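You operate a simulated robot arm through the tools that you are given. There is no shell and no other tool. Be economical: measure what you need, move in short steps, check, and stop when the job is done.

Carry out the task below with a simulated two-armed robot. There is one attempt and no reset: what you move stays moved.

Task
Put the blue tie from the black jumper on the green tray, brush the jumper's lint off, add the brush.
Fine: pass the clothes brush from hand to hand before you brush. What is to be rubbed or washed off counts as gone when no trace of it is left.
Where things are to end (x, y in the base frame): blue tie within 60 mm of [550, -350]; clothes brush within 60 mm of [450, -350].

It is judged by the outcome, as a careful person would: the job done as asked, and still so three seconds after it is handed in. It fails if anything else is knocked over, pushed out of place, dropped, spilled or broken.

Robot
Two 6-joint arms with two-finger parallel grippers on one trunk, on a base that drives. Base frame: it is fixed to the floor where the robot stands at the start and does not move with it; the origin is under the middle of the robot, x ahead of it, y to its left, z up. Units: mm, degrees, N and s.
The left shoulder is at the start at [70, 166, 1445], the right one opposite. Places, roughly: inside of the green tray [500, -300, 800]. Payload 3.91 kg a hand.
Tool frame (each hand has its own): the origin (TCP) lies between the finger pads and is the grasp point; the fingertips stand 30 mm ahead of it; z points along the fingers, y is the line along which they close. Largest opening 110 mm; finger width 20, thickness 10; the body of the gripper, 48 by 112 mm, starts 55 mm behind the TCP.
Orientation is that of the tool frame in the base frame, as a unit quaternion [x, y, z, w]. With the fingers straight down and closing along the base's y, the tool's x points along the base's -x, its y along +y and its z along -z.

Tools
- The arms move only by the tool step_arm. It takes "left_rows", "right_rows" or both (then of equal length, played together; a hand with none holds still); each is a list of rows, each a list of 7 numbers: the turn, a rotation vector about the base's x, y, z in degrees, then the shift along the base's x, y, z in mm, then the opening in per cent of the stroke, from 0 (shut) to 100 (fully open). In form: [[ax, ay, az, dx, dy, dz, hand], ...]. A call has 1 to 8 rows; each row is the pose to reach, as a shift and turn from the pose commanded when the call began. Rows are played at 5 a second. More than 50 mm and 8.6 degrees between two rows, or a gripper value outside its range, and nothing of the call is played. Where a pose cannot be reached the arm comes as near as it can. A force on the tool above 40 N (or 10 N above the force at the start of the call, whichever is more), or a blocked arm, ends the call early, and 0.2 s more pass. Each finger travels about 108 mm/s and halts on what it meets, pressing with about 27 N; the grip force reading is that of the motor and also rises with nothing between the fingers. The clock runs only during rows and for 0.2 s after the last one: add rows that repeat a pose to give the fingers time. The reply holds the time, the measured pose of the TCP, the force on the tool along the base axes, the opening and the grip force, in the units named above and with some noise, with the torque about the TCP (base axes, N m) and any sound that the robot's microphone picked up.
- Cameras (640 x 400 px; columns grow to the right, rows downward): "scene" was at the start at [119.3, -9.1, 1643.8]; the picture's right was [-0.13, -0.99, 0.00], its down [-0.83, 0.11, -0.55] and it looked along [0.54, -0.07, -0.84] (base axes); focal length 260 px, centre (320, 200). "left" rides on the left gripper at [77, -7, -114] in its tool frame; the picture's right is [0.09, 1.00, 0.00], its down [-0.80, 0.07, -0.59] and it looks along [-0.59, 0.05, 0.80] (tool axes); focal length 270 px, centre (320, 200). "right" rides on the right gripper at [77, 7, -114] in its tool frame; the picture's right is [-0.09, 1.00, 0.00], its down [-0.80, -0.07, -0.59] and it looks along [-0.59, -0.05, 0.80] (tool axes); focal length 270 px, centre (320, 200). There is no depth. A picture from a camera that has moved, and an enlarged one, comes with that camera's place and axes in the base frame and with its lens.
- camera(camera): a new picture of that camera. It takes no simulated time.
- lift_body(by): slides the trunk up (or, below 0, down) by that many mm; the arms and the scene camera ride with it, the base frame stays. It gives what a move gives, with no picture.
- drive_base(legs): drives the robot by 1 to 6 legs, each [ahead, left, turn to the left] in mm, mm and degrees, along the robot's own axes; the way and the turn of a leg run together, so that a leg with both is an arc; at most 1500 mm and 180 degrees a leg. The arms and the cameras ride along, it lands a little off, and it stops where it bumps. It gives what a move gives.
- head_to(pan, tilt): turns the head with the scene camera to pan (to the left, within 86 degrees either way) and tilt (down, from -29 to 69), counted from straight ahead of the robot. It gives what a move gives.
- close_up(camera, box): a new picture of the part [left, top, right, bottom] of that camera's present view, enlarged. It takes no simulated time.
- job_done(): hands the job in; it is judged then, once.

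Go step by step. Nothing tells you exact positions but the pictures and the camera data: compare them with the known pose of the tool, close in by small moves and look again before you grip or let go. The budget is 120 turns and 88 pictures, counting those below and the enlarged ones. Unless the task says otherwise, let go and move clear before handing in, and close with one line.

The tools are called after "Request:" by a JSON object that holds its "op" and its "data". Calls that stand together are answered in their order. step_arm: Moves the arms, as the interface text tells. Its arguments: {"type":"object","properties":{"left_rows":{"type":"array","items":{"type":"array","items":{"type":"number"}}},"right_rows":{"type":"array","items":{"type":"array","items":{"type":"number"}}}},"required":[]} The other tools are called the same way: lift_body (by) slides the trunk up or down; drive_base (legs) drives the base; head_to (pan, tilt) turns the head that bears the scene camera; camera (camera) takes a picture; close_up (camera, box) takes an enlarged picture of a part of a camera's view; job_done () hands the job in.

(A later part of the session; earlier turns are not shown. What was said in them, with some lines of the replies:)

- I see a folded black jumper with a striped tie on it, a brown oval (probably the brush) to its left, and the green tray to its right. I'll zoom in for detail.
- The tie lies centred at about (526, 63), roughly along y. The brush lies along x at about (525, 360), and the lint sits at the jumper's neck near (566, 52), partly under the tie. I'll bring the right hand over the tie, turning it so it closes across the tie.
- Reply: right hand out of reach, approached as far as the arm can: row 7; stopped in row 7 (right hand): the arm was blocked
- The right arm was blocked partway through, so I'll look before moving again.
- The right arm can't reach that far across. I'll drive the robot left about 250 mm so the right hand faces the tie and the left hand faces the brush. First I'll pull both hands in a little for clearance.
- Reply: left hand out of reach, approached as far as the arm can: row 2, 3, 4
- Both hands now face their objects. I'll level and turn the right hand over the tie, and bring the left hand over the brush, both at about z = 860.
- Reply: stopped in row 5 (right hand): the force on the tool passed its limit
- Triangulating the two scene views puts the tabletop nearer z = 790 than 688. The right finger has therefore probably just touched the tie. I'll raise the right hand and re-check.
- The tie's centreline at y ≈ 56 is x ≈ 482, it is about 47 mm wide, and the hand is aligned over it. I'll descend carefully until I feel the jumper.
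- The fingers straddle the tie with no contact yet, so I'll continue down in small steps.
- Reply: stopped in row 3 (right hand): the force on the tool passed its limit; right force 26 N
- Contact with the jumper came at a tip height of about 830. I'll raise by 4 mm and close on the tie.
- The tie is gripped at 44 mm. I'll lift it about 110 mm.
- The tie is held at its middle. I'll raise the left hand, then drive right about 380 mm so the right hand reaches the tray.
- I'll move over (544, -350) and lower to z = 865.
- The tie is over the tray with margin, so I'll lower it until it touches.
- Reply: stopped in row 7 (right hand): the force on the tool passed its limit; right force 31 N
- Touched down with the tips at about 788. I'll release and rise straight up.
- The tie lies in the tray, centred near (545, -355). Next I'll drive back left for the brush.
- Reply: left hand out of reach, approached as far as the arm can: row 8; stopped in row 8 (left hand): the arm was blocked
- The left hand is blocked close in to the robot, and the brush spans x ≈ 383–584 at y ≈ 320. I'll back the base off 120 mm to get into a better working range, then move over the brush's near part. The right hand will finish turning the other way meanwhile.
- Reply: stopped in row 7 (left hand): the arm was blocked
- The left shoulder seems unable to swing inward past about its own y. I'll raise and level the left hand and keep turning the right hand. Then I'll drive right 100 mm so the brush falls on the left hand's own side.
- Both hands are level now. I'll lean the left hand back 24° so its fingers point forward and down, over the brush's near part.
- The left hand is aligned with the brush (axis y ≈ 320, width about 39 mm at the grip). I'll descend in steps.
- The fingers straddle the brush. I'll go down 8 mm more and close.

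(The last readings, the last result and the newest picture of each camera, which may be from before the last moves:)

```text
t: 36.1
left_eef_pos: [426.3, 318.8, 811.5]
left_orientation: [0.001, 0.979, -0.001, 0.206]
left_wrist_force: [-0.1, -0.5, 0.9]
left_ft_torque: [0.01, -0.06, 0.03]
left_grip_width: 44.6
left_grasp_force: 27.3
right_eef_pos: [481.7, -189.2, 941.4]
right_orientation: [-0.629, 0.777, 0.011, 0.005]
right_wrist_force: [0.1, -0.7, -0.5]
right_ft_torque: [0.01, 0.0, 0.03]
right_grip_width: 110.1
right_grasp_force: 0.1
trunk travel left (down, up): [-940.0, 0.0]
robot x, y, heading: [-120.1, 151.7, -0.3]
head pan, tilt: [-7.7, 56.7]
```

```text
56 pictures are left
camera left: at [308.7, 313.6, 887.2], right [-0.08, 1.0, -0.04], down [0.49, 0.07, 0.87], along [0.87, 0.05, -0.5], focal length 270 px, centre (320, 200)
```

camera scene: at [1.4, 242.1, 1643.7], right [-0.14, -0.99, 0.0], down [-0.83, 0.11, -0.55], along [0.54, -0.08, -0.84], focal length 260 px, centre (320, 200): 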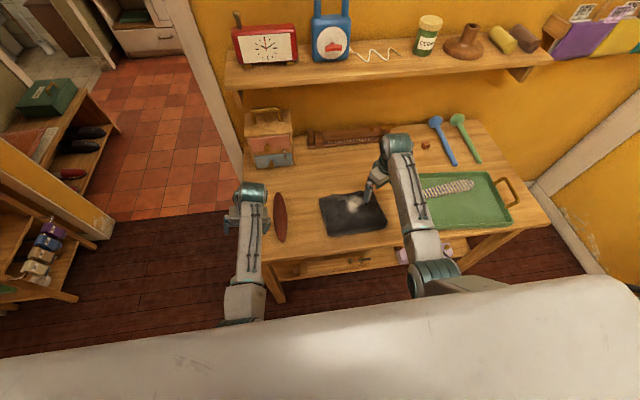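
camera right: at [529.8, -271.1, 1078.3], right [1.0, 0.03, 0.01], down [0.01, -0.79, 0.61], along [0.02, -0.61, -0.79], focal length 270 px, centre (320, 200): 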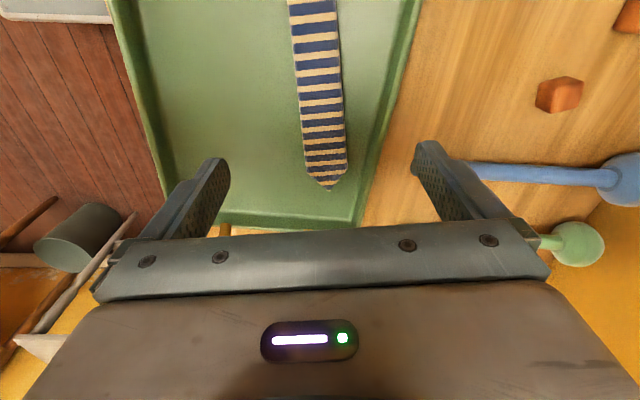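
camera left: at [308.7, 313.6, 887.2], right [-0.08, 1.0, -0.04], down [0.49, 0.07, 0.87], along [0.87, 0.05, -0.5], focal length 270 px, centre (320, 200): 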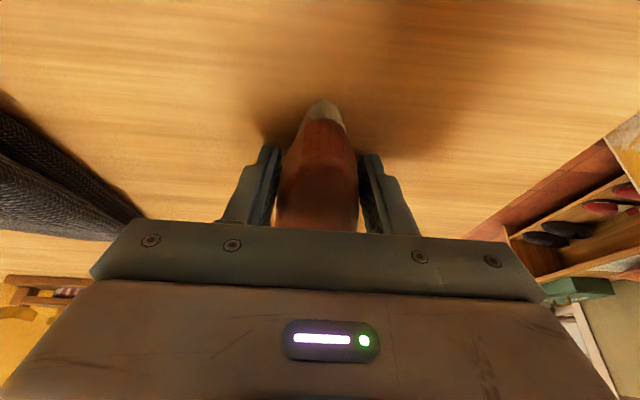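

Gripped at 44.6 mm. I'll lift it gently.

Request:
{"op": "step_arm", "data": {"left_rows": [[0, 0, 0, 0, 0, 8, 20], [0, 0, 0, 0, 0, 20, 20], [0, 0, 0, 5, 0, 40, 20], [0, 0, 0, 10, 0, 60, 20], [0, 0, 0, 20, 0, 80, 20], [0, 0, 0, 30, 0, 100, 20], [0, 0, 0, 30, 0, 110, 20]]}}

Request:
{"op": "camera", "data": {"camera": "left"}}

Request:
{"op": "camera", "data": {"camera": "right"}}

```text
t: 37.7
left_eef_pos: [456.1, 319.7, 921.5]
left_orientation: [0.0, 0.979, -0.001, 0.206]
left_wrist_force: [0.7, -0.6, -1.4]
left_ft_torque: [0.0, 0.11, 0.0]
left_grip_width: 44.6
left_grasp_force: 27.4
right_eef_pos: [481.4, -188.5, 940.8]
right_orientation: [-0.63, 0.777, 0.011, 0.004]
right_wrist_force: [0.3, 0.1, 0.6]
right_ft_torque: [0.0, 0.03, -0.01]
right_grip_width: 110.0
right_grasp_force: 0.1
trunk travel left (down, up): [-940.0, 0.0]
robot x, y, heading: [-119.1, 151.7, -0.3]
head pan, tilt: [-7.7, 56.7]
```

```text
55 pictures are left
camera left: at [338.5, 313.5, 997.1], right [-0.08, 1.0, -0.04], down [0.49, 0.07, 0.87], along [0.87, 0.05, -0.5], focal length 270 px, centre (320, 200)
```

left: 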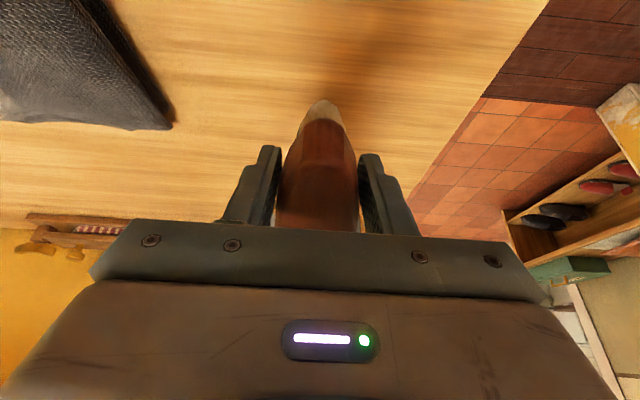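

```text
54 pictures are left
camera right: at [460.1, -265.2, 1054.3], right [-0.96, 0.29, 0.01], down [0.24, 0.75, 0.61], along [0.17, 0.59, -0.79], focal length 270 px, centre (320, 200)
```

right: 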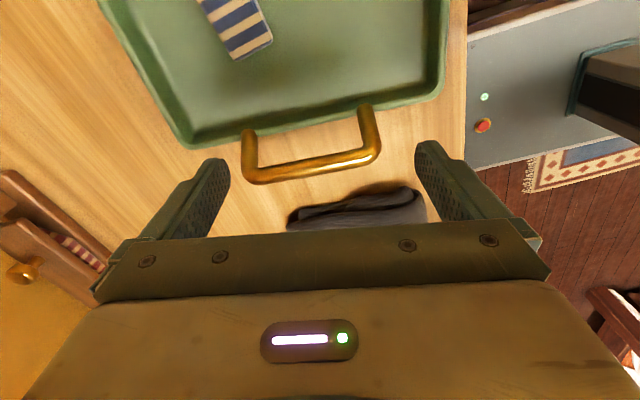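

The brush is lifted and level. I'll turn the left hand -90° so the brush points toward the right hand, and turn the right hand to +90°.

Request:
{"op": "step_arm", "data": {"left_rows": [[0, 0, -8, 3, 0, 0, 20], [0, 0, -16, 6, 0, 0, 20], [0, 0, -24, 9, 0, 0, 20], [0, 0, -32, 12, 0, 0, 20], [0, 0, -40, 15, 0, 0, 20], [0, 0, -48, 18, 0, 0, 20], [0, 0, -56, 20, 0, 0, 20], [0, 0, -64, 20, 0, 0, 20]], "right_rows": [[0, 0, 4, 0, 0, 0, 100], [0, 0, 8, 0, 0, 0, 100], [0, 0, 12, 0, 0, 0, 100], [0, 0, 12, 0, 0, 0, 100], [0, 0, 12, 0, 0, 0, 100], [0, 0, 12, 0, 0, 0, 100], [0, 0, 12, 0, 0, 0, 100], [0, 0, 12, 0, 0, 0, 100]]}}

```text
t: 39.5
left_eef_pos: [476.4, 319.1, 922.2]
left_orientation: [0.519, 0.829, -0.111, 0.174]
left_wrist_force: [-0.3, -0.7, -1.3]
left_ft_torque: [0.08, 0.05, 0.02]
left_grip_width: 44.5
left_grasp_force: 27.3
right_eef_pos: [480.7, -187.5, 941.6]
right_orientation: [0.707, -0.707, -0.012, -0.005]
right_wrist_force: [0.0, 0.5, -0.9]
right_ft_torque: [0.01, -0.02, -0.03]
right_grip_width: 109.8
right_grasp_force: 0.1
trunk travel left (down, up): [-940.0, 0.0]
robot x, y, heading: [-121.5, 152.9, -0.1]
head pan, tilt: [-7.7, 56.7]
```

Request:
{"op": "step_arm", "data": {"left_rows": [[0, 0, -6, 5, -15, -3, 20], [0, 0, -13, 10, -30, -6, 20], [0, 0, -20, 15, -45, -9, 20], [0, 0, -26, 20, -60, -12, 20], [0, 0, -26, 25, -75, -15, 20], [0, 0, -26, 25, -90, -18, 20], [0, 0, -26, 25, -110, -20, 20], [0, 0, -26, 25, -110, -20, 20]], "right_rows": [[4, 0, 0, 3, 15, 0, 100], [8, 0, 0, 6, 30, 0, 100], [12, 0, 0, 10, 45, 0, 100], [16, 0, 0, 14, 60, 0, 100], [20, 0, 0, 18, 75, 0, 100], [24, 0, 0, 21, 90, 0, 100], [26, 0, 0, 21, 110, 0, 100], [26, 0, 0, 21, 110, 0, 100]]}}

Request:
{"op": "camera", "data": {"camera": "scene"}}

Request:
{"op": "camera", "data": {"camera": "right"}}

```text
t: 41.3
left_eef_pos: [500.9, 209.4, 901.8]
left_orientation: [0.692, 0.692, -0.147, 0.145]
left_wrist_force: [-0.4, 0.1, -1.3]
left_ft_torque: [0.12, 0.03, 0.01]
left_grip_width: 44.5
left_grasp_force: 26.7
right_eef_pos: [502.4, -77.5, 942.1]
right_orientation: [0.687, -0.687, -0.17, -0.164]
right_wrist_force: [0.1, 0.0, 0.2]
right_ft_torque: [-0.02, -0.04, 0.0]
right_grip_width: 109.9
right_grasp_force: 0.1
trunk travel left (down, up): [-940.0, 0.0]
robot x, y, heading: [-119.0, 154.4, -0.1]
head pan, tilt: [-7.7, 56.7]
```

```text
53 pictures are left
camera scene: at [-0.2, 142.8, 1643.8], right [-0.14, -0.99, 0.0], down [-0.83, 0.11, -0.55], along [0.54, -0.08, -0.84], focal length 260 px, centre (320, 200)
```

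scene: 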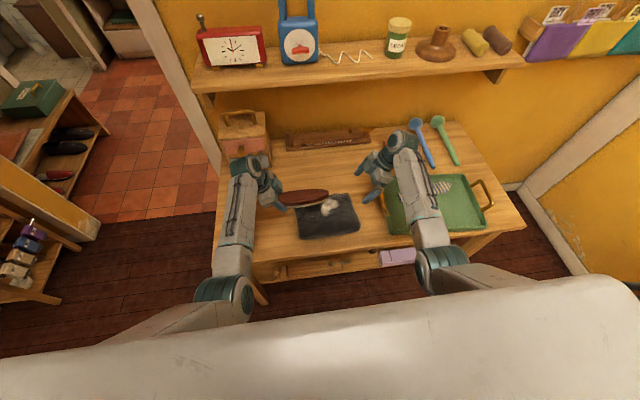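

```text
52 pictures are left
camera right: at [498.2, -199.3, 1007.5], right [-1.0, 0.07, 0.05], down [0.08, 0.44, 0.89], along [0.04, 0.9, -0.44], focal length 270 px, centre (320, 200)
```

right: 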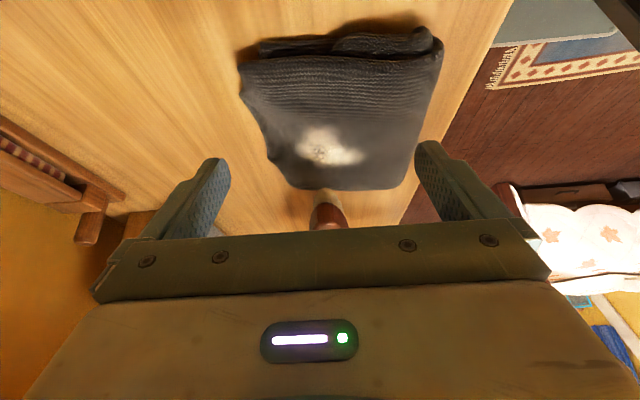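

Both hands lean in nicely and the brush points at the right hand. Its tip is at y ≈ 37 and its axis at x ≈ 501. I'll move the right hand over the brush at y ≈ 102, staying high.

Request:
{"op": "step_arm", "data": {"right_rows": [[0, 0, 0, 0, 25, 10, 80], [0, 0, 0, 0, 50, 20, 80], [0, 0, 0, 0, 80, 25, 80], [0, 0, 0, 0, 110, 25, 80], [0, 0, 0, 0, 140, 25, 80], [0, 0, 0, 0, 165, 25, 80], [0, 0, 0, 0, 180, 25, 80], [0, 0, 0, 0, 180, 25, 80]]}}

Request:
{"op": "camera", "data": {"camera": "right"}}

Request:
{"op": "close_up", "data": {"camera": "scene", "box": [220, 130, 420, 255]}}

```text
t: 43.1
left_eef_pos: [501.0, 209.3, 900.5]
left_orientation: [0.692, 0.692, -0.146, 0.145]
left_wrist_force: [0.3, 0.6, -1.2]
left_ft_torque: [0.11, -0.01, 0.01]
left_grip_width: 44.4
left_grasp_force: 27.2
right_eef_pos: [502.5, 101.0, 966.4]
right_orientation: [-0.687, 0.687, 0.169, 0.163]
right_wrist_force: [-0.3, 0.5, 0.6]
right_ft_torque: [0.01, 0.01, -0.02]
right_grip_width: 88.0
right_grasp_force: 0.0
trunk travel left (down, up): [-940.0, 0.0]
robot x, y, heading: [-122.7, 152.9, -0.2]
head pan, tilt: [-7.7, 56.7]
```

```text
51 pictures are left
camera right: at [497.8, -19.4, 1033.0], right [-1.0, 0.07, 0.05], down [0.08, 0.44, 0.89], along [0.04, 0.89, -0.44], focal length 270 px, centre (320, 200)
```

right: 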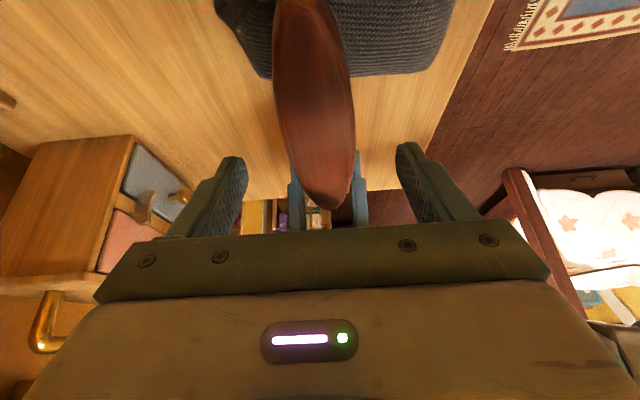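

```text
3.20 times, centred on (320, 192) of scene
camera zoom: at [-0.4, 142.3, 1643.8], right [-0.14, -0.99, 0.0], down [-0.83, 0.11, -0.55], along [0.54, -0.07, -0.84], focal length 830 px, centre (320, 224)
```

zoom: 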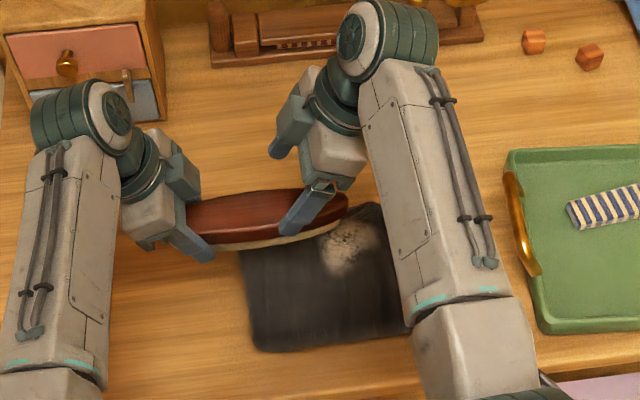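

The right hand is aligned with the brush (axis x ≈ 503 at y = 101). I'll lower it around the brush.

Request:
{"op": "step_arm", "data": {"right_rows": [[0, 0, 0, 0, 0, -12, 80], [0, 0, 0, 1, 0, -24, 80], [0, 0, 0, 1, 0, -36, 80], [0, 0, 0, 1, 0, -46, 80], [0, 0, 0, 1, 0, -54, 80], [0, 0, 0, 1, 0, -60, 80], [0, 0, 0, 1, 0, -65, 80], [0, 0, 0, 1, 0, -65, 80]]}}

Request:
{"op": "camera", "data": {"camera": "right"}}

Request:
{"op": "close_up", "data": {"camera": "scene", "box": [220, 130, 420, 255]}}

```text
t: 44.9
left_eef_pos: [500.9, 208.9, 901.0]
left_orientation: [0.692, 0.692, -0.146, 0.145]
left_wrist_force: [-0.5, -0.3, -1.2]
left_ft_torque: [0.09, 0.0, -0.02]
left_grip_width: 44.2
left_grasp_force: 26.7
right_eef_pos: [503.3, 101.5, 901.0]
right_orientation: [0.688, -0.687, -0.169, -0.163]
right_wrist_force: [-0.4, -0.4, -0.2]
right_ft_torque: [0.01, -0.01, 0.01]
right_grip_width: 88.1
right_grasp_force: 0.1
trunk travel left (down, up): [-940.0, 0.0]
robot x, y, heading: [-118.2, 151.0, -0.2]
head pan, tilt: [-7.7, 56.7]
```

```text
49 pictures are left
camera right: at [498.6, -19.4, 967.9], right [-1.0, 0.07, 0.05], down [0.08, 0.44, 0.89], along [0.04, 0.89, -0.44], focal length 270 px, centre (320, 200)
```

right: 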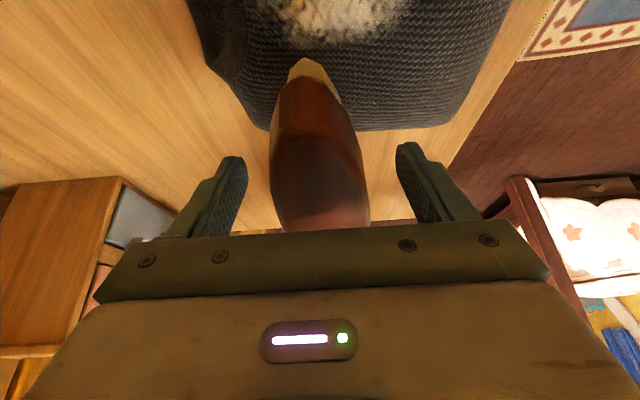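

```text
3.20 times, centred on (320, 192) of scene
camera zoom: at [-0.4, 142.7, 1643.8], right [-0.14, -0.99, 0.0], down [-0.83, 0.11, -0.55], along [0.54, -0.08, -0.84], focal length 830 px, centre (320, 224)
```

zoom: 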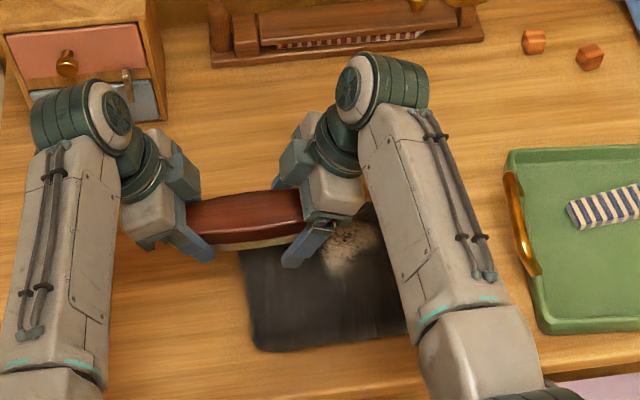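

Aligned. I'll close the right hand on the brush.

Request:
{"op": "step_arm", "data": {"right_rows": [[0, 0, 0, 0, 0, 0, 65], [0, 0, 0, 0, 0, 0, 50], [0, 0, 0, 0, 0, 0, 40], [0, 0, 0, 0, 0, 0, 30], [0, 0, 0, 0, 0, 0, 20], [0, 0, 0, 0, 0, 0, 20], [0, 0, 0, 0, 0, 0, 20]]}}

```text
t: 46.5
left_eef_pos: [500.3, 209.3, 900.5]
left_orientation: [0.692, 0.691, -0.147, 0.145]
left_wrist_force: [3.3, 0.7, -3.8]
left_ft_torque: [0.08, -0.02, 0.15]
left_grip_width: 44.5
left_grasp_force: 26.7
right_eef_pos: [502.1, 101.4, 901.0]
right_orientation: [0.688, -0.687, -0.169, -0.163]
right_wrist_force: [-3.2, -1.2, 1.2]
right_ft_torque: [0.16, -0.01, 0.27]
right_grip_width: 49.3
right_grasp_force: 27.2
trunk travel left (down, up): [-940.0, 0.0]
robot x, y, heading: [-121.8, 151.6, -0.1]
head pan, tilt: [-7.7, 56.7]
```

Both hands hold it. I'll release the left hand and back it away along its fingers.

Request:
{"op": "step_arm", "data": {"left_rows": [[0, 0, 0, 0, 0, 0, 45], [0, 0, 0, 0, 0, 0, 65], [0, 0, 0, 0, 0, 0, 85], [0, 0, 0, 0, 8, 18, 85], [0, 0, 0, 0, 18, 40, 85], [0, 0, 0, 0, 40, 65, 85], [0, 0, 0, 0, 75, 85, 85], [0, 0, 0, 0, 110, 95, 85]]}}

Request:
{"op": "camera", "data": {"camera": "right"}}

Request:
{"op": "close_up", "data": {"camera": "scene", "box": [220, 130, 420, 255]}}

```text
t: 48.3
left_eef_pos: [501.8, 320.3, 995.9]
left_orientation: [0.692, 0.691, -0.147, 0.146]
left_wrist_force: [0.7, -0.3, 0.5]
left_ft_torque: [0.0, 0.0, -0.02]
left_grip_width: 93.4
left_grasp_force: 0.1
right_eef_pos: [503.6, 102.7, 900.1]
right_orientation: [0.688, -0.687, -0.168, -0.163]
right_wrist_force: [1.1, 1.0, 0.2]
right_ft_torque: [-0.06, 0.02, -0.01]
right_grip_width: 48.8
right_grasp_force: 26.9
trunk travel left (down, up): [-940.0, 0.0]
robot x, y, heading: [-118.9, 152.0, -0.1]
head pan, tilt: [-7.7, 56.7]
```

```text
47 pictures are left
camera right: at [498.5, -18.2, 968.3], right [-1.0, 0.07, 0.05], down [0.08, 0.44, 0.89], along [0.04, 0.89, -0.45], focal length 270 px, centre (320, 200)
```

right: 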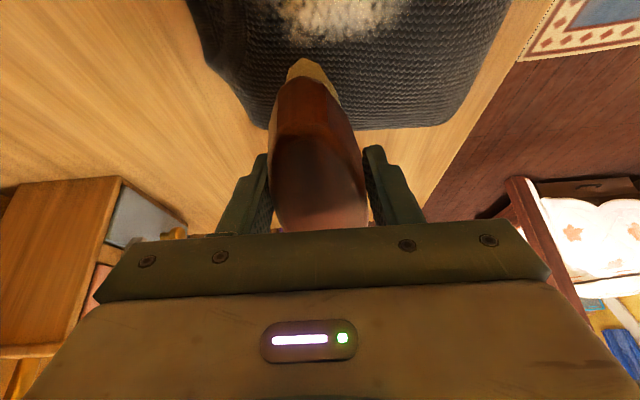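

```text
3.20 times, centred on (320, 192) of scene
camera zoom: at [-0.5, 145.1, 1643.8], right [-0.14, -0.99, 0.0], down [-0.83, 0.11, -0.55], along [0.54, -0.08, -0.84], focal length 830 px, centre (320, 224)
```

zoom: 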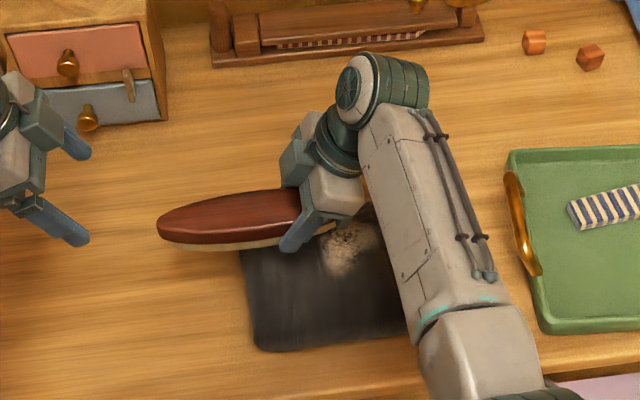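

The hand-over worked: the right hand holds the brush level. The lint covers about x 460–530, y 0–70, so I'll move the brush over it and lower to just above the jumper.

Request:
{"op": "step_arm", "data": {"right_rows": [[0, 0, 0, 0, -20, 0, 20], [0, 0, 0, 0, -40, 0, 20], [0, 0, 0, 0, -60, 0, 20], [0, 0, 0, 0, -80, -5, 20], [0, 0, 0, 0, -100, -10, 20], [0, 0, 0, 0, -110, -18, 20], [0, 0, 0, 0, -110, -26, 20], [0, 0, 0, 0, -110, -26, 20]]}}

Request:
{"op": "camera", "data": {"camera": "right"}}

Request:
{"op": "close_up", "data": {"camera": "scene", "box": [250, 160, 410, 260]}}

```text
t: 50.1
left_eef_pos: [501.9, 319.8, 997.0]
left_orientation: [0.692, 0.692, -0.146, 0.144]
left_wrist_force: [-0.8, 0.3, 0.5]
left_ft_torque: [0.02, -0.01, -0.01]
left_grip_width: 93.4
left_grasp_force: 0.0
right_eef_pos: [504.0, -9.9, 875.1]
right_orientation: [0.688, -0.687, -0.17, -0.162]
right_wrist_force: [0.4, -0.4, -0.1]
right_ft_torque: [-0.07, -0.01, 0.04]
right_grip_width: 49.0
right_grasp_force: 26.9
trunk travel left (down, up): [-940.0, 0.0]
robot x, y, heading: [-118.2, 151.0, -0.0]
head pan, tilt: [-7.7, 56.7]
```

```text
45 pictures are left
camera right: at [499.0, -130.0, 941.7], right [-1.0, 0.07, 0.05], down [0.08, 0.44, 0.89], along [0.04, 0.89, -0.44], focal length 270 px, centre (320, 200)
```

right: 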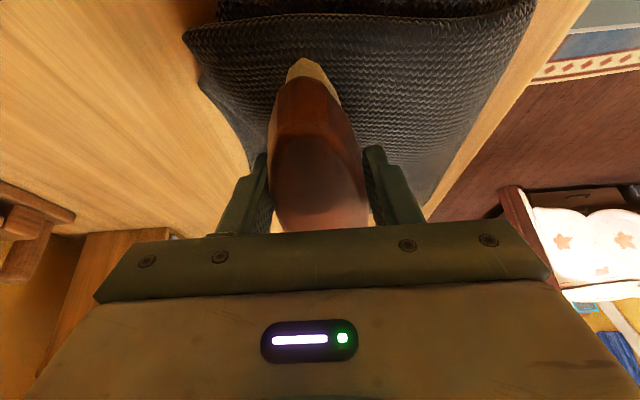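

```text
4.00 times, centred on (330, 210) of scene
camera zoom: at [-0.4, 142.6, 1643.8], right [-0.14, -0.99, 0.0], down [-0.83, 0.11, -0.55], along [0.54, -0.08, -0.84], focal length 1038 px, centre (280, 160)
```

zoom: 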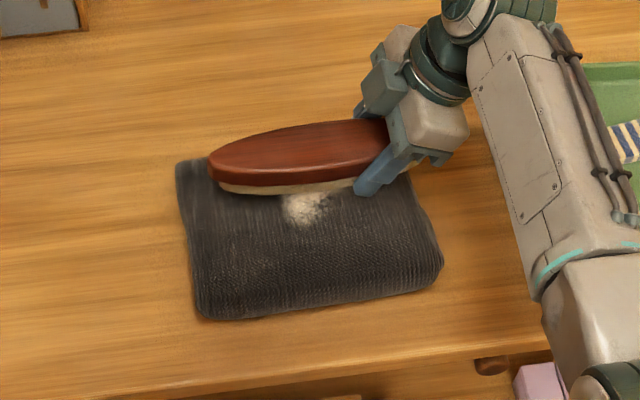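

The brush is over the lint and its front edge is just behind it. I'll descend slowly to contact.

Request:
{"op": "step_arm", "data": {"right_rows": [[0, 0, 0, -4, 0, -3, 20], [0, 0, 0, -8, 0, -6, 20], [0, 0, 0, -8, 0, -8, 20], [0, 0, 0, -8, 0, -10, 20], [0, 0, 0, -8, 0, -12, 20], [0, 0, 0, -8, 0, -14, 20], [0, 0, 0, -8, 0, -14, 20]]}}

```text
t: 51.7
left_eef_pos: [499.9, 319.3, 997.9]
left_orientation: [0.692, 0.692, -0.146, 0.145]
left_wrist_force: [0.3, 0.6, 0.4]
left_ft_torque: [0.04, 0.0, -0.01]
left_grip_width: 93.4
left_grasp_force: 0.1
right_eef_pos: [494.9, -7.5, 862.9]
right_orientation: [0.688, -0.687, -0.169, -0.164]
right_wrist_force: [-0.4, -1.5, 7.9]
right_ft_torque: [-0.51, -0.01, 0.03]
right_grip_width: 49.2
right_grasp_force: 27.3
trunk travel left (down, up): [-940.0, 0.0]
robot x, y, heading: [-118.7, 151.6, 0.1]
head pan, tilt: [-7.7, 56.7]
```

Contact came at the brush's right end first. I'll tilt the brush by -3° to level it, shift it 15 mm left, then press lightly and stroke toward me.

Request:
{"op": "step_arm", "data": {"right_rows": [[-1, 0, 0, 3, 4, 4, 20], [-3, 0, 0, 6, 10, 4, 20], [-3, 0, 0, 10, 15, 2, 20], [-3, 0, 0, 10, 15, 0, 20], [-3, 0, 0, 10, 15, -2, 20], [-3, 0, 0, 10, 15, -4, 20], [-3, 0, 0, 10, 15, -4, 20]]}}

Request:
{"op": "close_up", "data": {"camera": "scene", "box": [270, 170, 390, 245]}}

```text
t: 53.3
left_eef_pos: [497.8, 320.7, 999.3]
left_orientation: [0.693, 0.691, -0.146, 0.147]
left_wrist_force: [-0.9, 0.1, -0.7]
left_ft_torque: [-0.03, -0.01, -0.02]
left_grip_width: 93.4
left_grasp_force: 0.0
right_eef_pos: [505.1, 5.3, 861.4]
right_orientation: [0.692, -0.69, -0.149, -0.147]
right_wrist_force: [1.7, -5.4, 30.9]
right_ft_torque: [0.24, -0.12, 0.06]
right_grip_width: 49.2
right_grasp_force: 26.9
trunk travel left (down, up): [-940.0, 0.0]
robot x, y, heading: [-117.5, 150.9, -0.4]
head pan, tilt: [-7.7, 56.7]
```

```text
5.33 times, centred on (330, 208) of scene
camera zoom: at [-6.2, 142.5, 1644.5], right [-0.14, -0.99, 0.0], down [-0.83, 0.11, -0.55], along [0.55, -0.08, -0.83], focal length 1384 px, centre (267, 160)
```

zoom: 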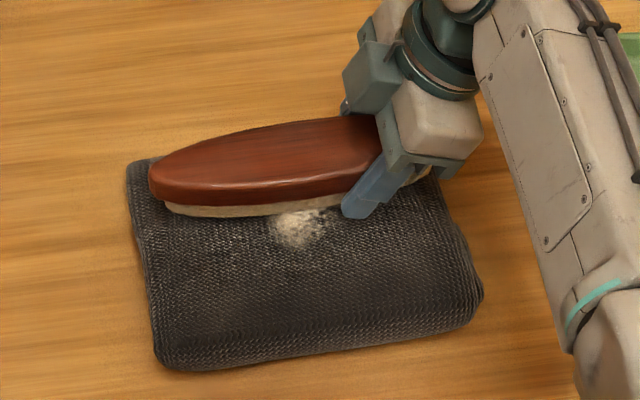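

Contact is balanced but too firm (31 N). I'll ease up 2 mm and stroke toward me.

Request:
{"op": "step_arm", "data": {"right_rows": [[0, 0, 0, 0, 0, 2.2, 20], [0, 0, 0, -12, 0, 2.2, 20], [0, 0, 0, -25, 0, 2.2, 20], [0, 0, 0, -40, 0, 2.2, 20], [0, 0, 0, -55, 0, 2.2, 20], [0, 0, 0, -70, 0, 2.2, 20], [0, 0, 0, -85, 0, 8, 20], [0, 0, 0, -85, 0, 25, 20]]}}

Request:
{"op": "close_up", "data": {"camera": "scene", "box": [260, 160, 400, 248]}}

```text
t: 54.7
left_eef_pos: [499.9, 319.8, 996.9]
left_orientation: [0.692, 0.692, -0.146, 0.145]
left_wrist_force: [0.5, 0.0, 0.2]
left_ft_torque: [-0.04, 0.01, -0.03]
left_grip_width: 93.4
left_grasp_force: 0.0
right_eef_pos: [441.6, 5.9, 863.1]
right_orientation: [0.692, -0.69, -0.151, -0.148]
right_wrist_force: [-3.5, 1.2, 6.0]
right_ft_torque: [-0.28, 0.02, -0.11]
right_grip_width: 49.3
right_grasp_force: 26.9
trunk travel left (down, up): [-940.0, 0.0]
robot x, y, heading: [-117.5, 148.1, 0.1]
head pan, tilt: [-7.7, 56.7]
stopped in row 6 (right hand): the force on the tool passed its limit (the readings are from after the stop); the commanded pose is now the measured one
```

```text
4.55 times, centred on (330, 204) of scene
camera zoom: at [-2.8, 143.0, 1643.5], right [-0.14, -0.99, 0.0], down [-0.83, 0.11, -0.55], along [0.55, -0.08, -0.84], focal length 1180 px, centre (274, 182)
```

zoom: 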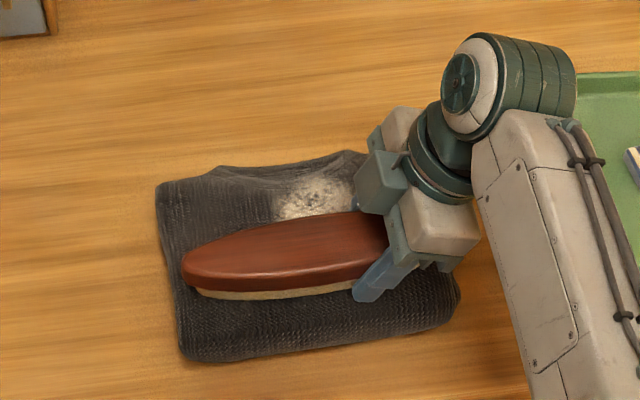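

Part of the lint is gone and the jumper hasn't moved. I'll lift, go back to x ≈ 532 and stroke again.

Request:
{"op": "step_arm", "data": {"right_rows": [[0, 0, 0, 0, 0, 15, 20], [0, 0, 0, 40, 0, 20, 20], [0, 0, 0, 80, 0, 18, 20], [0, 0, 0, 92, 0, 6, 20], [0, 0, 0, 92, 0, 0.5, 20], [0, 0, 0, 86, 0, -0.5, 20], [0, 0, 0, 80, 0, -0.5, 20], [0, 0, 0, 72, 0, -0.5, 20]]}}

Request:
{"op": "step_arm", "data": {"right_rows": [[0, 0, 0, -10, 0, 0, 20], [0, 0, 0, -20, 0, 0, 20], [0, 0, 0, -30, 0, 0, 20], [0, 0, 0, -40, 0, 0, 20], [0, 0, 0, -50, 0, 0, 20], [0, 0, 0, -60, 0, 0, 20], [0, 0, 0, -70, 0, 2, 20], [0, 0, 0, -75, 0, 15, 20]]}}

Request:
{"op": "close_up", "data": {"camera": "scene", "box": [260, 160, 400, 248]}}

```text
t: 56.5
left_eef_pos: [500.4, 319.3, 997.2]
left_orientation: [0.692, 0.692, -0.146, 0.145]
left_wrist_force: [0.2, -1.0, -0.3]
left_ft_torque: [0.0, 0.03, -0.01]
left_grip_width: 93.5
left_grasp_force: 0.0
right_eef_pos: [514.0, 7.2, 861.2]
right_orientation: [0.692, -0.691, -0.149, -0.147]
right_wrist_force: [3.8, -1.0, 9.1]
right_ft_torque: [0.05, -0.2, -0.11]
right_grip_width: 49.1
right_grasp_force: 26.4
trunk travel left (down, up): [-940.0, 0.0]
robot x, y, heading: [-117.2, 151.9, -0.3]
head pan, tilt: [-7.7, 56.7]
```

```text
t: 58.3
left_eef_pos: [500.7, 318.6, 996.9]
left_orientation: [0.692, 0.692, -0.147, 0.145]
left_wrist_force: [-0.4, -0.4, -0.5]
left_ft_torque: [-0.01, 0.01, 0.02]
left_grip_width: 93.4
left_grasp_force: 0.1
right_eef_pos: [436.3, 6.6, 873.3]
right_orientation: [0.693, -0.69, -0.152, -0.144]
right_wrist_force: [-0.4, 0.6, -0.4]
right_ft_torque: [-0.05, -0.01, -0.01]
right_grip_width: 48.9
right_grasp_force: 27.0
trunk travel left (down, up): [-940.0, 0.0]
robot x, y, heading: [-122.3, 151.4, -0.1]
head pan, tilt: [-7.7, 56.7]
```

```text
4.55 times, centred on (330, 204) of scene
camera zoom: at [-0.4, 142.6, 1643.6], right [-0.14, -0.99, 0.0], down [-0.83, 0.11, -0.55], along [0.54, -0.08, -0.84], focal length 1180 px, centre (274, 182)
```

zoom: 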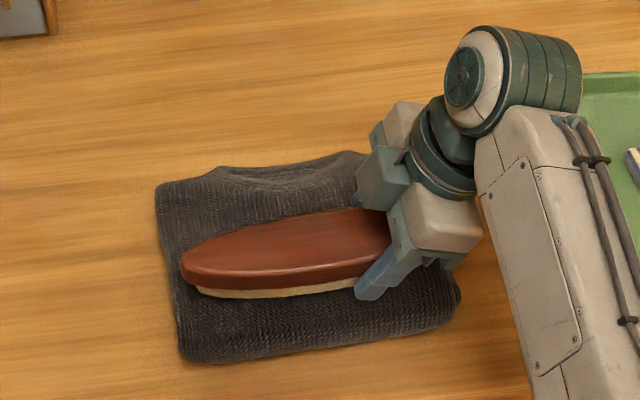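

The lint behind the brush is gone. I'll lift the brush clear and look at the whole jumper.

Request:
{"op": "step_arm", "data": {"right_rows": [[0, 0, 0, 0, 0, 20, 20], [0, 0, 0, 5, -20, 40, 20], [0, 0, 0, 10, -50, 60, 20], [0, 0, 0, 15, -90, 70, 20], [0, 0, 0, 20, -130, 80, 20], [0, 0, 0, 20, -170, 80, 20], [0, 0, 0, 20, -210, 80, 20], [0, 0, 0, 20, -240, 80, 20]]}}

Request:
{"op": "close_up", "data": {"camera": "scene", "box": [280, 180, 370, 245]}}

Request:
{"op": "camera", "data": {"camera": "right"}}

```text
t: 60.1
left_eef_pos: [502.1, 318.2, 996.4]
left_orientation: [0.692, 0.692, -0.146, 0.145]
left_wrist_force: [-0.4, -0.3, -0.1]
left_ft_torque: [0.05, -0.02, 0.02]
left_grip_width: 93.3
left_grasp_force: 0.1
right_eef_pos: [460.7, -234.1, 955.7]
right_orientation: [0.692, -0.691, -0.152, -0.146]
right_wrist_force: [0.7, -0.7, -1.2]
right_ft_torque: [-0.05, 0.02, 0.01]
right_grip_width: 49.1
right_grasp_force: 26.7
trunk travel left (down, up): [-940.0, 0.0]
robot x, y, heading: [-118.0, 154.6, -0.1]
head pan, tilt: [-7.7, 56.7]
```

```text
6.15 times, centred on (325, 212) of scene
camera zoom: at [-0.3, 141.2, 1643.8], right [-0.14, -0.99, 0.0], down [-0.83, 0.11, -0.55], along [0.54, -0.07, -0.84], focal length 1597 px, centre (289, 123)
```

zoom: 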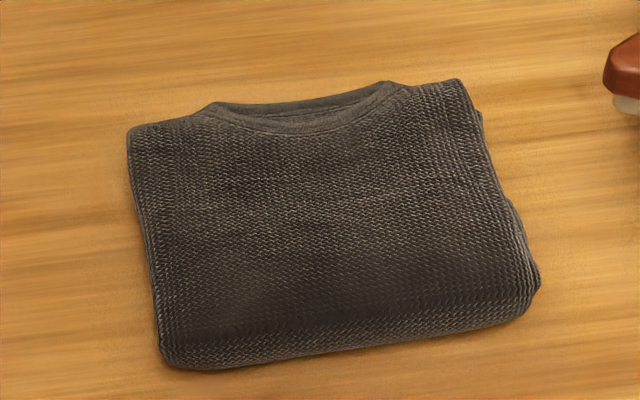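

```text
39 pictures are left
camera right: at [455.2, -352.2, 1028.8], right [-1.0, 0.08, 0.04], down [0.07, 0.49, 0.87], along [0.05, 0.87, -0.49], focal length 270 px, centre (320, 200)
```

right: 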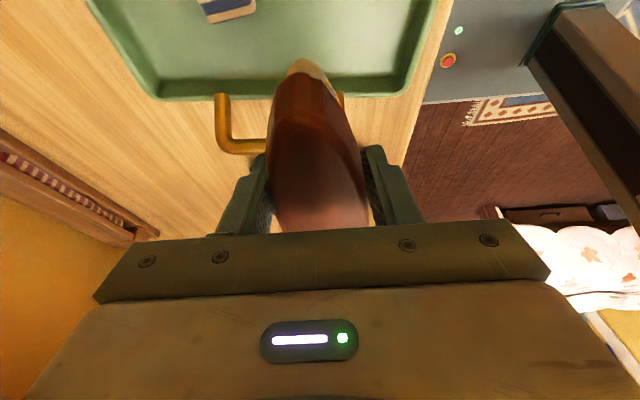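

Request:
{"op": "close_up", "data": {"camera": "scene", "box": [305, 190, 350, 220]}}

```text
13.33 times, centred on (328, 205) of scene
camera zoom: at [-0.3, 141.2, 1643.8], right [-0.14, -0.99, 0.0], down [-0.83, 0.11, -0.55], along [0.54, -0.07, -0.84], focal length 3460 px, centre (220, 133)
```

zoom: 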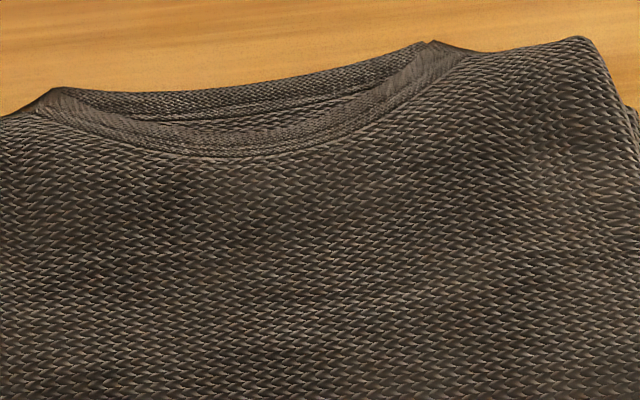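

No trace of lint remains. Next I'll drive right so the right hand can set the brush down at (450, -350). The brush centre sits about 39 mm to the +y side of the TCP, so the TCP goes to y ≈ -389.

Request:
{"op": "drive_base", "data": {"legs": [[60, -260, 0]]}}

Request:
{"op": "camera", "data": {"camera": "scene"}}

```text
t: 62.0
left_eef_pos: [561.0, 61.1, 996.3]
left_orientation: [0.691, 0.692, -0.147, 0.146]
left_wrist_force: [0.3, -0.1, 0.1]
left_ft_torque: [-0.02, 0.0, -0.01]
left_grip_width: 93.4
left_grasp_force: 0.0
right_eef_pos: [520.0, -493.2, 957.7]
right_orientation: [0.694, -0.689, -0.151, -0.145]
right_wrist_force: [0.3, -0.1, -1.5]
right_ft_torque: [-0.1, 0.0, -0.03]
right_grip_width: 48.8
right_grasp_force: 26.4
trunk travel left (down, up): [-940.0, 0.0]
robot x, y, heading: [-57.9, -110.3, -0.2]
head pan, tilt: [-7.7, 56.7]
```

```text
37 pictures are left
camera scene: at [58.7, -116.6, 1643.9], right [-0.13, -0.99, 0.0], down [-0.83, 0.11, -0.55], along [0.54, -0.08, -0.84], focal length 260 px, centre (320, 200)
```

scene: 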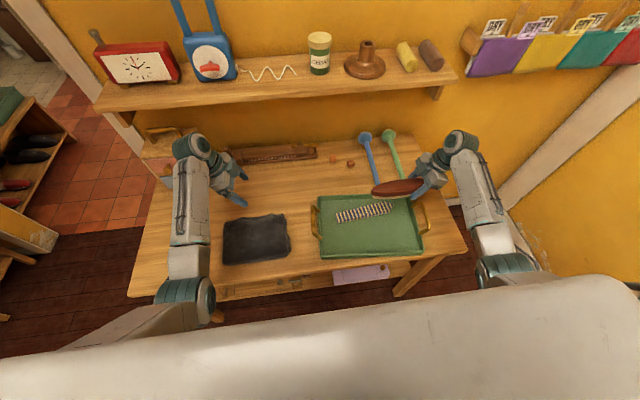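

Request:
{"op": "step_arm", "data": {"right_rows": [[0, 0, 0, -10, 20, -5, 20], [0, 0, 0, -20, 40, -10, 20], [0, 0, 0, -30, 60, -15, 20], [0, 0, 0, -42, 80, -25, 20], [0, 0, 0, -56, 104, -35, 20], [0, 0, 0, -72, 104, -45, 20], [0, 0, 0, -72, 104, -60, 20], [0, 0, 0, -72, 104, -75, 20]]}}

Request:
{"op": "camera", "data": {"camera": "right"}}

Request:
{"op": "close_up", "data": {"camera": "scene", "box": [290, 170, 450, 270]}}

```text
t: 63.8
left_eef_pos: [561.9, 60.0, 995.5]
left_orientation: [0.691, 0.693, -0.147, 0.145]
left_wrist_force: [-0.2, 0.5, -0.2]
left_ft_torque: [0.01, 0.02, -0.03]
left_grip_width: 93.6
left_grasp_force: 0.1
right_eef_pos: [449.1, -390.2, 882.0]
right_orientation: [0.693, -0.69, -0.151, -0.146]
right_wrist_force: [0.1, 0.2, -1.0]
right_ft_torque: [-0.07, -0.02, -0.02]
right_grip_width: 49.1
right_grasp_force: 26.8
trunk travel left (down, up): [-940.0, 0.0]
robot x, y, heading: [-60.2, -109.3, -0.1]
head pan, tilt: [-7.7, 56.7]
```

```text
36 pictures are left
camera right: at [443.1, -507.2, 954.5], right [-1.0, 0.07, 0.04], down [0.07, 0.49, 0.87], along [0.04, 0.87, -0.49], focal length 270 px, centre (320, 200)
```

right: 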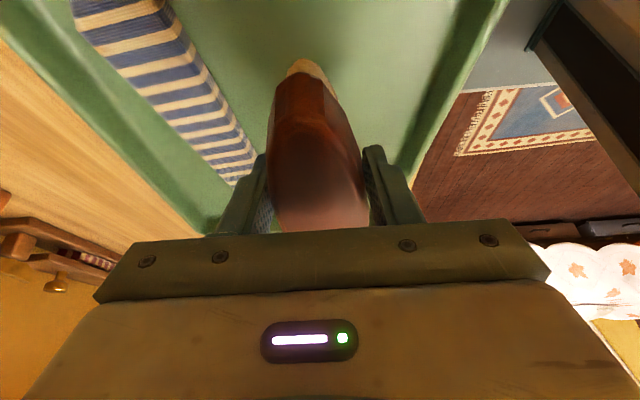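

```text
4.00 times, centred on (370, 220) of scene
camera zoom: at [59.8, -118.1, 1643.8], right [-0.13, -0.99, 0.0], down [-0.83, 0.11, -0.55], along [0.54, -0.07, -0.84], focal length 1038 px, centre (120, 120)
```

zoom: 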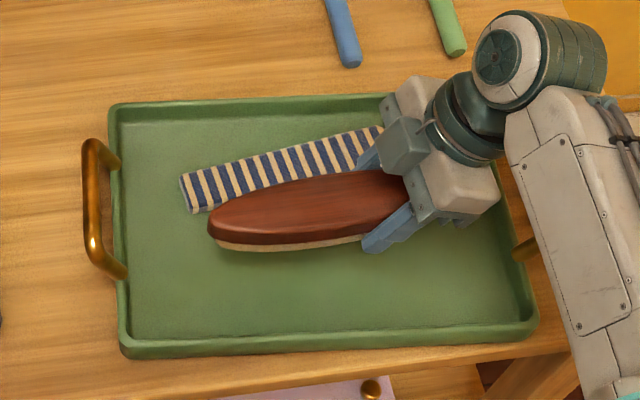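

The brush hovers over the tray, clear of the tie. I'll lower it to contact.

Request:
{"op": "step_arm", "data": {"right_rows": [[0, 0, 0, 0, 0, -15, 20], [0, 0, 0, 0, 0, -30, 20], [0, 0, 0, 0, 0, -42, 20], [0, 0, 0, 0, 0, -48, 20], [0, 0, 0, 0, 0, -52, 20], [0, 0, 0, 0, 0, -55, 20], [0, 0, 0, 0, 0, -57, 20], [0, 0, 0, 0, 0, -57, 20]]}}

```text
t: 65.6
left_eef_pos: [560.8, 59.3, 996.3]
left_orientation: [0.692, 0.692, -0.146, 0.145]
left_wrist_force: [0.6, 0.5, 0.1]
left_ft_torque: [0.02, 0.01, 0.0]
left_grip_width: 93.5
left_grasp_force: 0.0
right_eef_pos: [448.4, -390.0, 823.9]
right_orientation: [0.693, -0.689, -0.152, -0.146]
right_wrist_force: [0.4, -0.2, -1.8]
right_ft_torque: [-0.08, 0.0, -0.01]
right_grip_width: 48.9
right_grasp_force: 26.8
trunk travel left (down, up): [-940.0, 0.0]
robot x, y, heading: [-60.6, -111.0, -0.2]
head pan, tilt: [-7.7, 56.7]
```

Request:
{"op": "step_arm", "data": {"right_rows": [[0, 0, 0, 0, 0, -2, 20], [0, 0, 0, 0, 0, -4, 20], [0, 0, 0, 0, 0, -6, 20], [0, 0, 0, 0, 0, -7, 20], [0, 0, 0, 0, 0, -8, 20], [0, 0, 0, 0, 0, -8, 20]]}}

```text
t: 67.0
left_eef_pos: [559.6, 59.0, 997.8]
left_orientation: [0.692, 0.692, -0.146, 0.146]
left_wrist_force: [-0.4, 0.1, 0.5]
left_ft_torque: [-0.02, -0.01, 0.01]
left_grip_width: 93.4
left_grasp_force: 0.0
right_eef_pos: [447.0, -390.4, 820.2]
right_orientation: [0.693, -0.69, -0.148, -0.148]
right_wrist_force: [4.5, -5.7, 29.8]
right_ft_torque: [0.38, 0.07, -0.07]
right_grip_width: 49.0
right_grasp_force: 26.6
trunk travel left (down, up): [-940.0, 0.0]
robot x, y, heading: [-60.7, -107.1, -0.2]
head pan, tilt: [-7.7, 56.7]
```

The brush is on the tray floor. I'll ease off, open, and retreat along the finger direction.

Request:
{"op": "step_arm", "data": {"right_rows": [[0, 0, 0, 0, 0, 4, 20], [0, 0, 0, 0, 0, 5, 40], [0, 0, 0, 0, 0, 5, 60], [0, 0, 0, 0, 0, 5, 68], [0, 0, 0, 0, -8, 23, 68], [0, 0, 0, 0, -20, 50, 68], [0, 0, 0, 0, -32, 85, 68], [0, 0, 0, 10, -45, 125, 68]]}}

Request:
{"op": "step_arm", "data": {"right_rows": [[0, 0, 0, 10, -40, 5, 68], [0, 0, 0, 15, -80, 10, 68], [0, 0, 0, 20, -110, 15, 68]]}}

Request:
{"op": "close_up", "data": {"camera": "scene", "box": [210, 140, 450, 290]}}

Request:
{"op": "camera", "data": {"camera": "scene"}}

```text
t: 68.8
left_eef_pos: [560.1, 59.8, 996.6]
left_orientation: [0.692, 0.692, -0.146, 0.145]
left_wrist_force: [-0.2, 0.3, -0.3]
left_ft_torque: [0.0, 0.0, 0.03]
left_grip_width: 93.4
left_grasp_force: 0.1
right_eef_pos: [458.2, -437.6, 941.3]
right_orientation: [0.693, -0.69, -0.151, -0.146]
right_wrist_force: [-0.8, 0.2, -0.1]
right_ft_torque: [-0.04, 0.01, 0.01]
right_grip_width: 74.8
right_grasp_force: 0.1
trunk travel left (down, up): [-940.0, 0.0]
robot x, y, heading: [-57.9, -106.0, 0.1]
head pan, tilt: [-7.7, 56.7]
```

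```text
t: 69.6
left_eef_pos: [559.8, 58.7, 997.4]
left_orientation: [0.691, 0.693, -0.146, 0.146]
left_wrist_force: [-0.3, -0.3, 0.2]
left_ft_torque: [0.0, -0.01, -0.02]
left_grip_width: 93.4
left_grasp_force: 0.0
right_eef_pos: [479.1, -545.6, 957.5]
right_orientation: [0.693, -0.69, -0.151, -0.147]
right_wrist_force: [0.1, -0.2, -0.1]
right_ft_torque: [0.01, -0.01, -0.02]
right_grip_width: 74.9
right_grasp_force: 0.0
trunk travel left (down, up): [-940.0, 0.0]
robot x, y, heading: [-58.9, -111.1, -0.2]
head pan, tilt: [-7.7, 56.7]
```

```text
2.67 times, centred on (330, 215) of scene
camera zoom: at [59.0, -119.2, 1643.8], right [-0.13, -0.99, 0.0], down [-0.83, 0.11, -0.55], along [0.54, -0.07, -0.84], focal length 692 px, centre (293, 160)
```

zoom: 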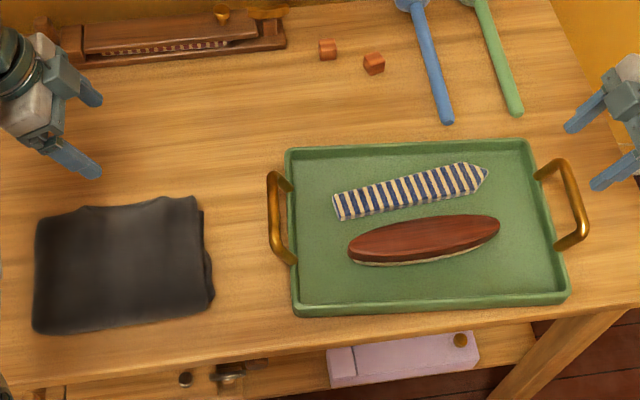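

```text
33 pictures are left
camera scene: at [59.0, -119.2, 1643.8], right [-0.13, -0.99, 0.0], down [-0.83, 0.11, -0.55], along [0.54, -0.07, -0.84], focal length 260 px, centre (320, 200)
```

scene: 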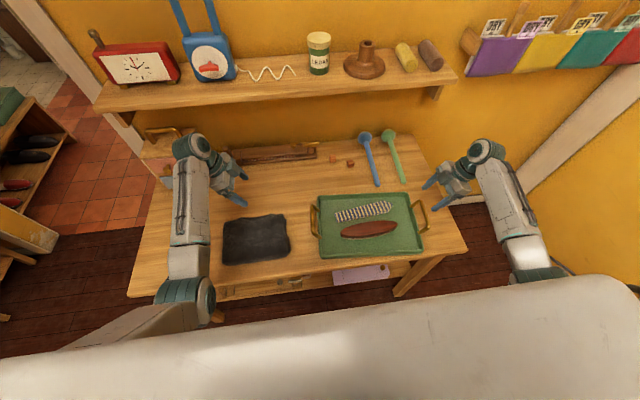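

Both items lie in the tray: the brush at about (445, -344) and the tie at about (535, -350). The jumper is clean and still in place, and both hands are clear, so I'll hand it in.

Request:
{"op": "job_done", "data": {}}

```text
The job is handed in.
```

The blue tie and the clothes brush are on the green tray, each within its 60 mm target. I passed the brush from the left hand to the right before brushing, and a close-up shows no lint left on the jumper.
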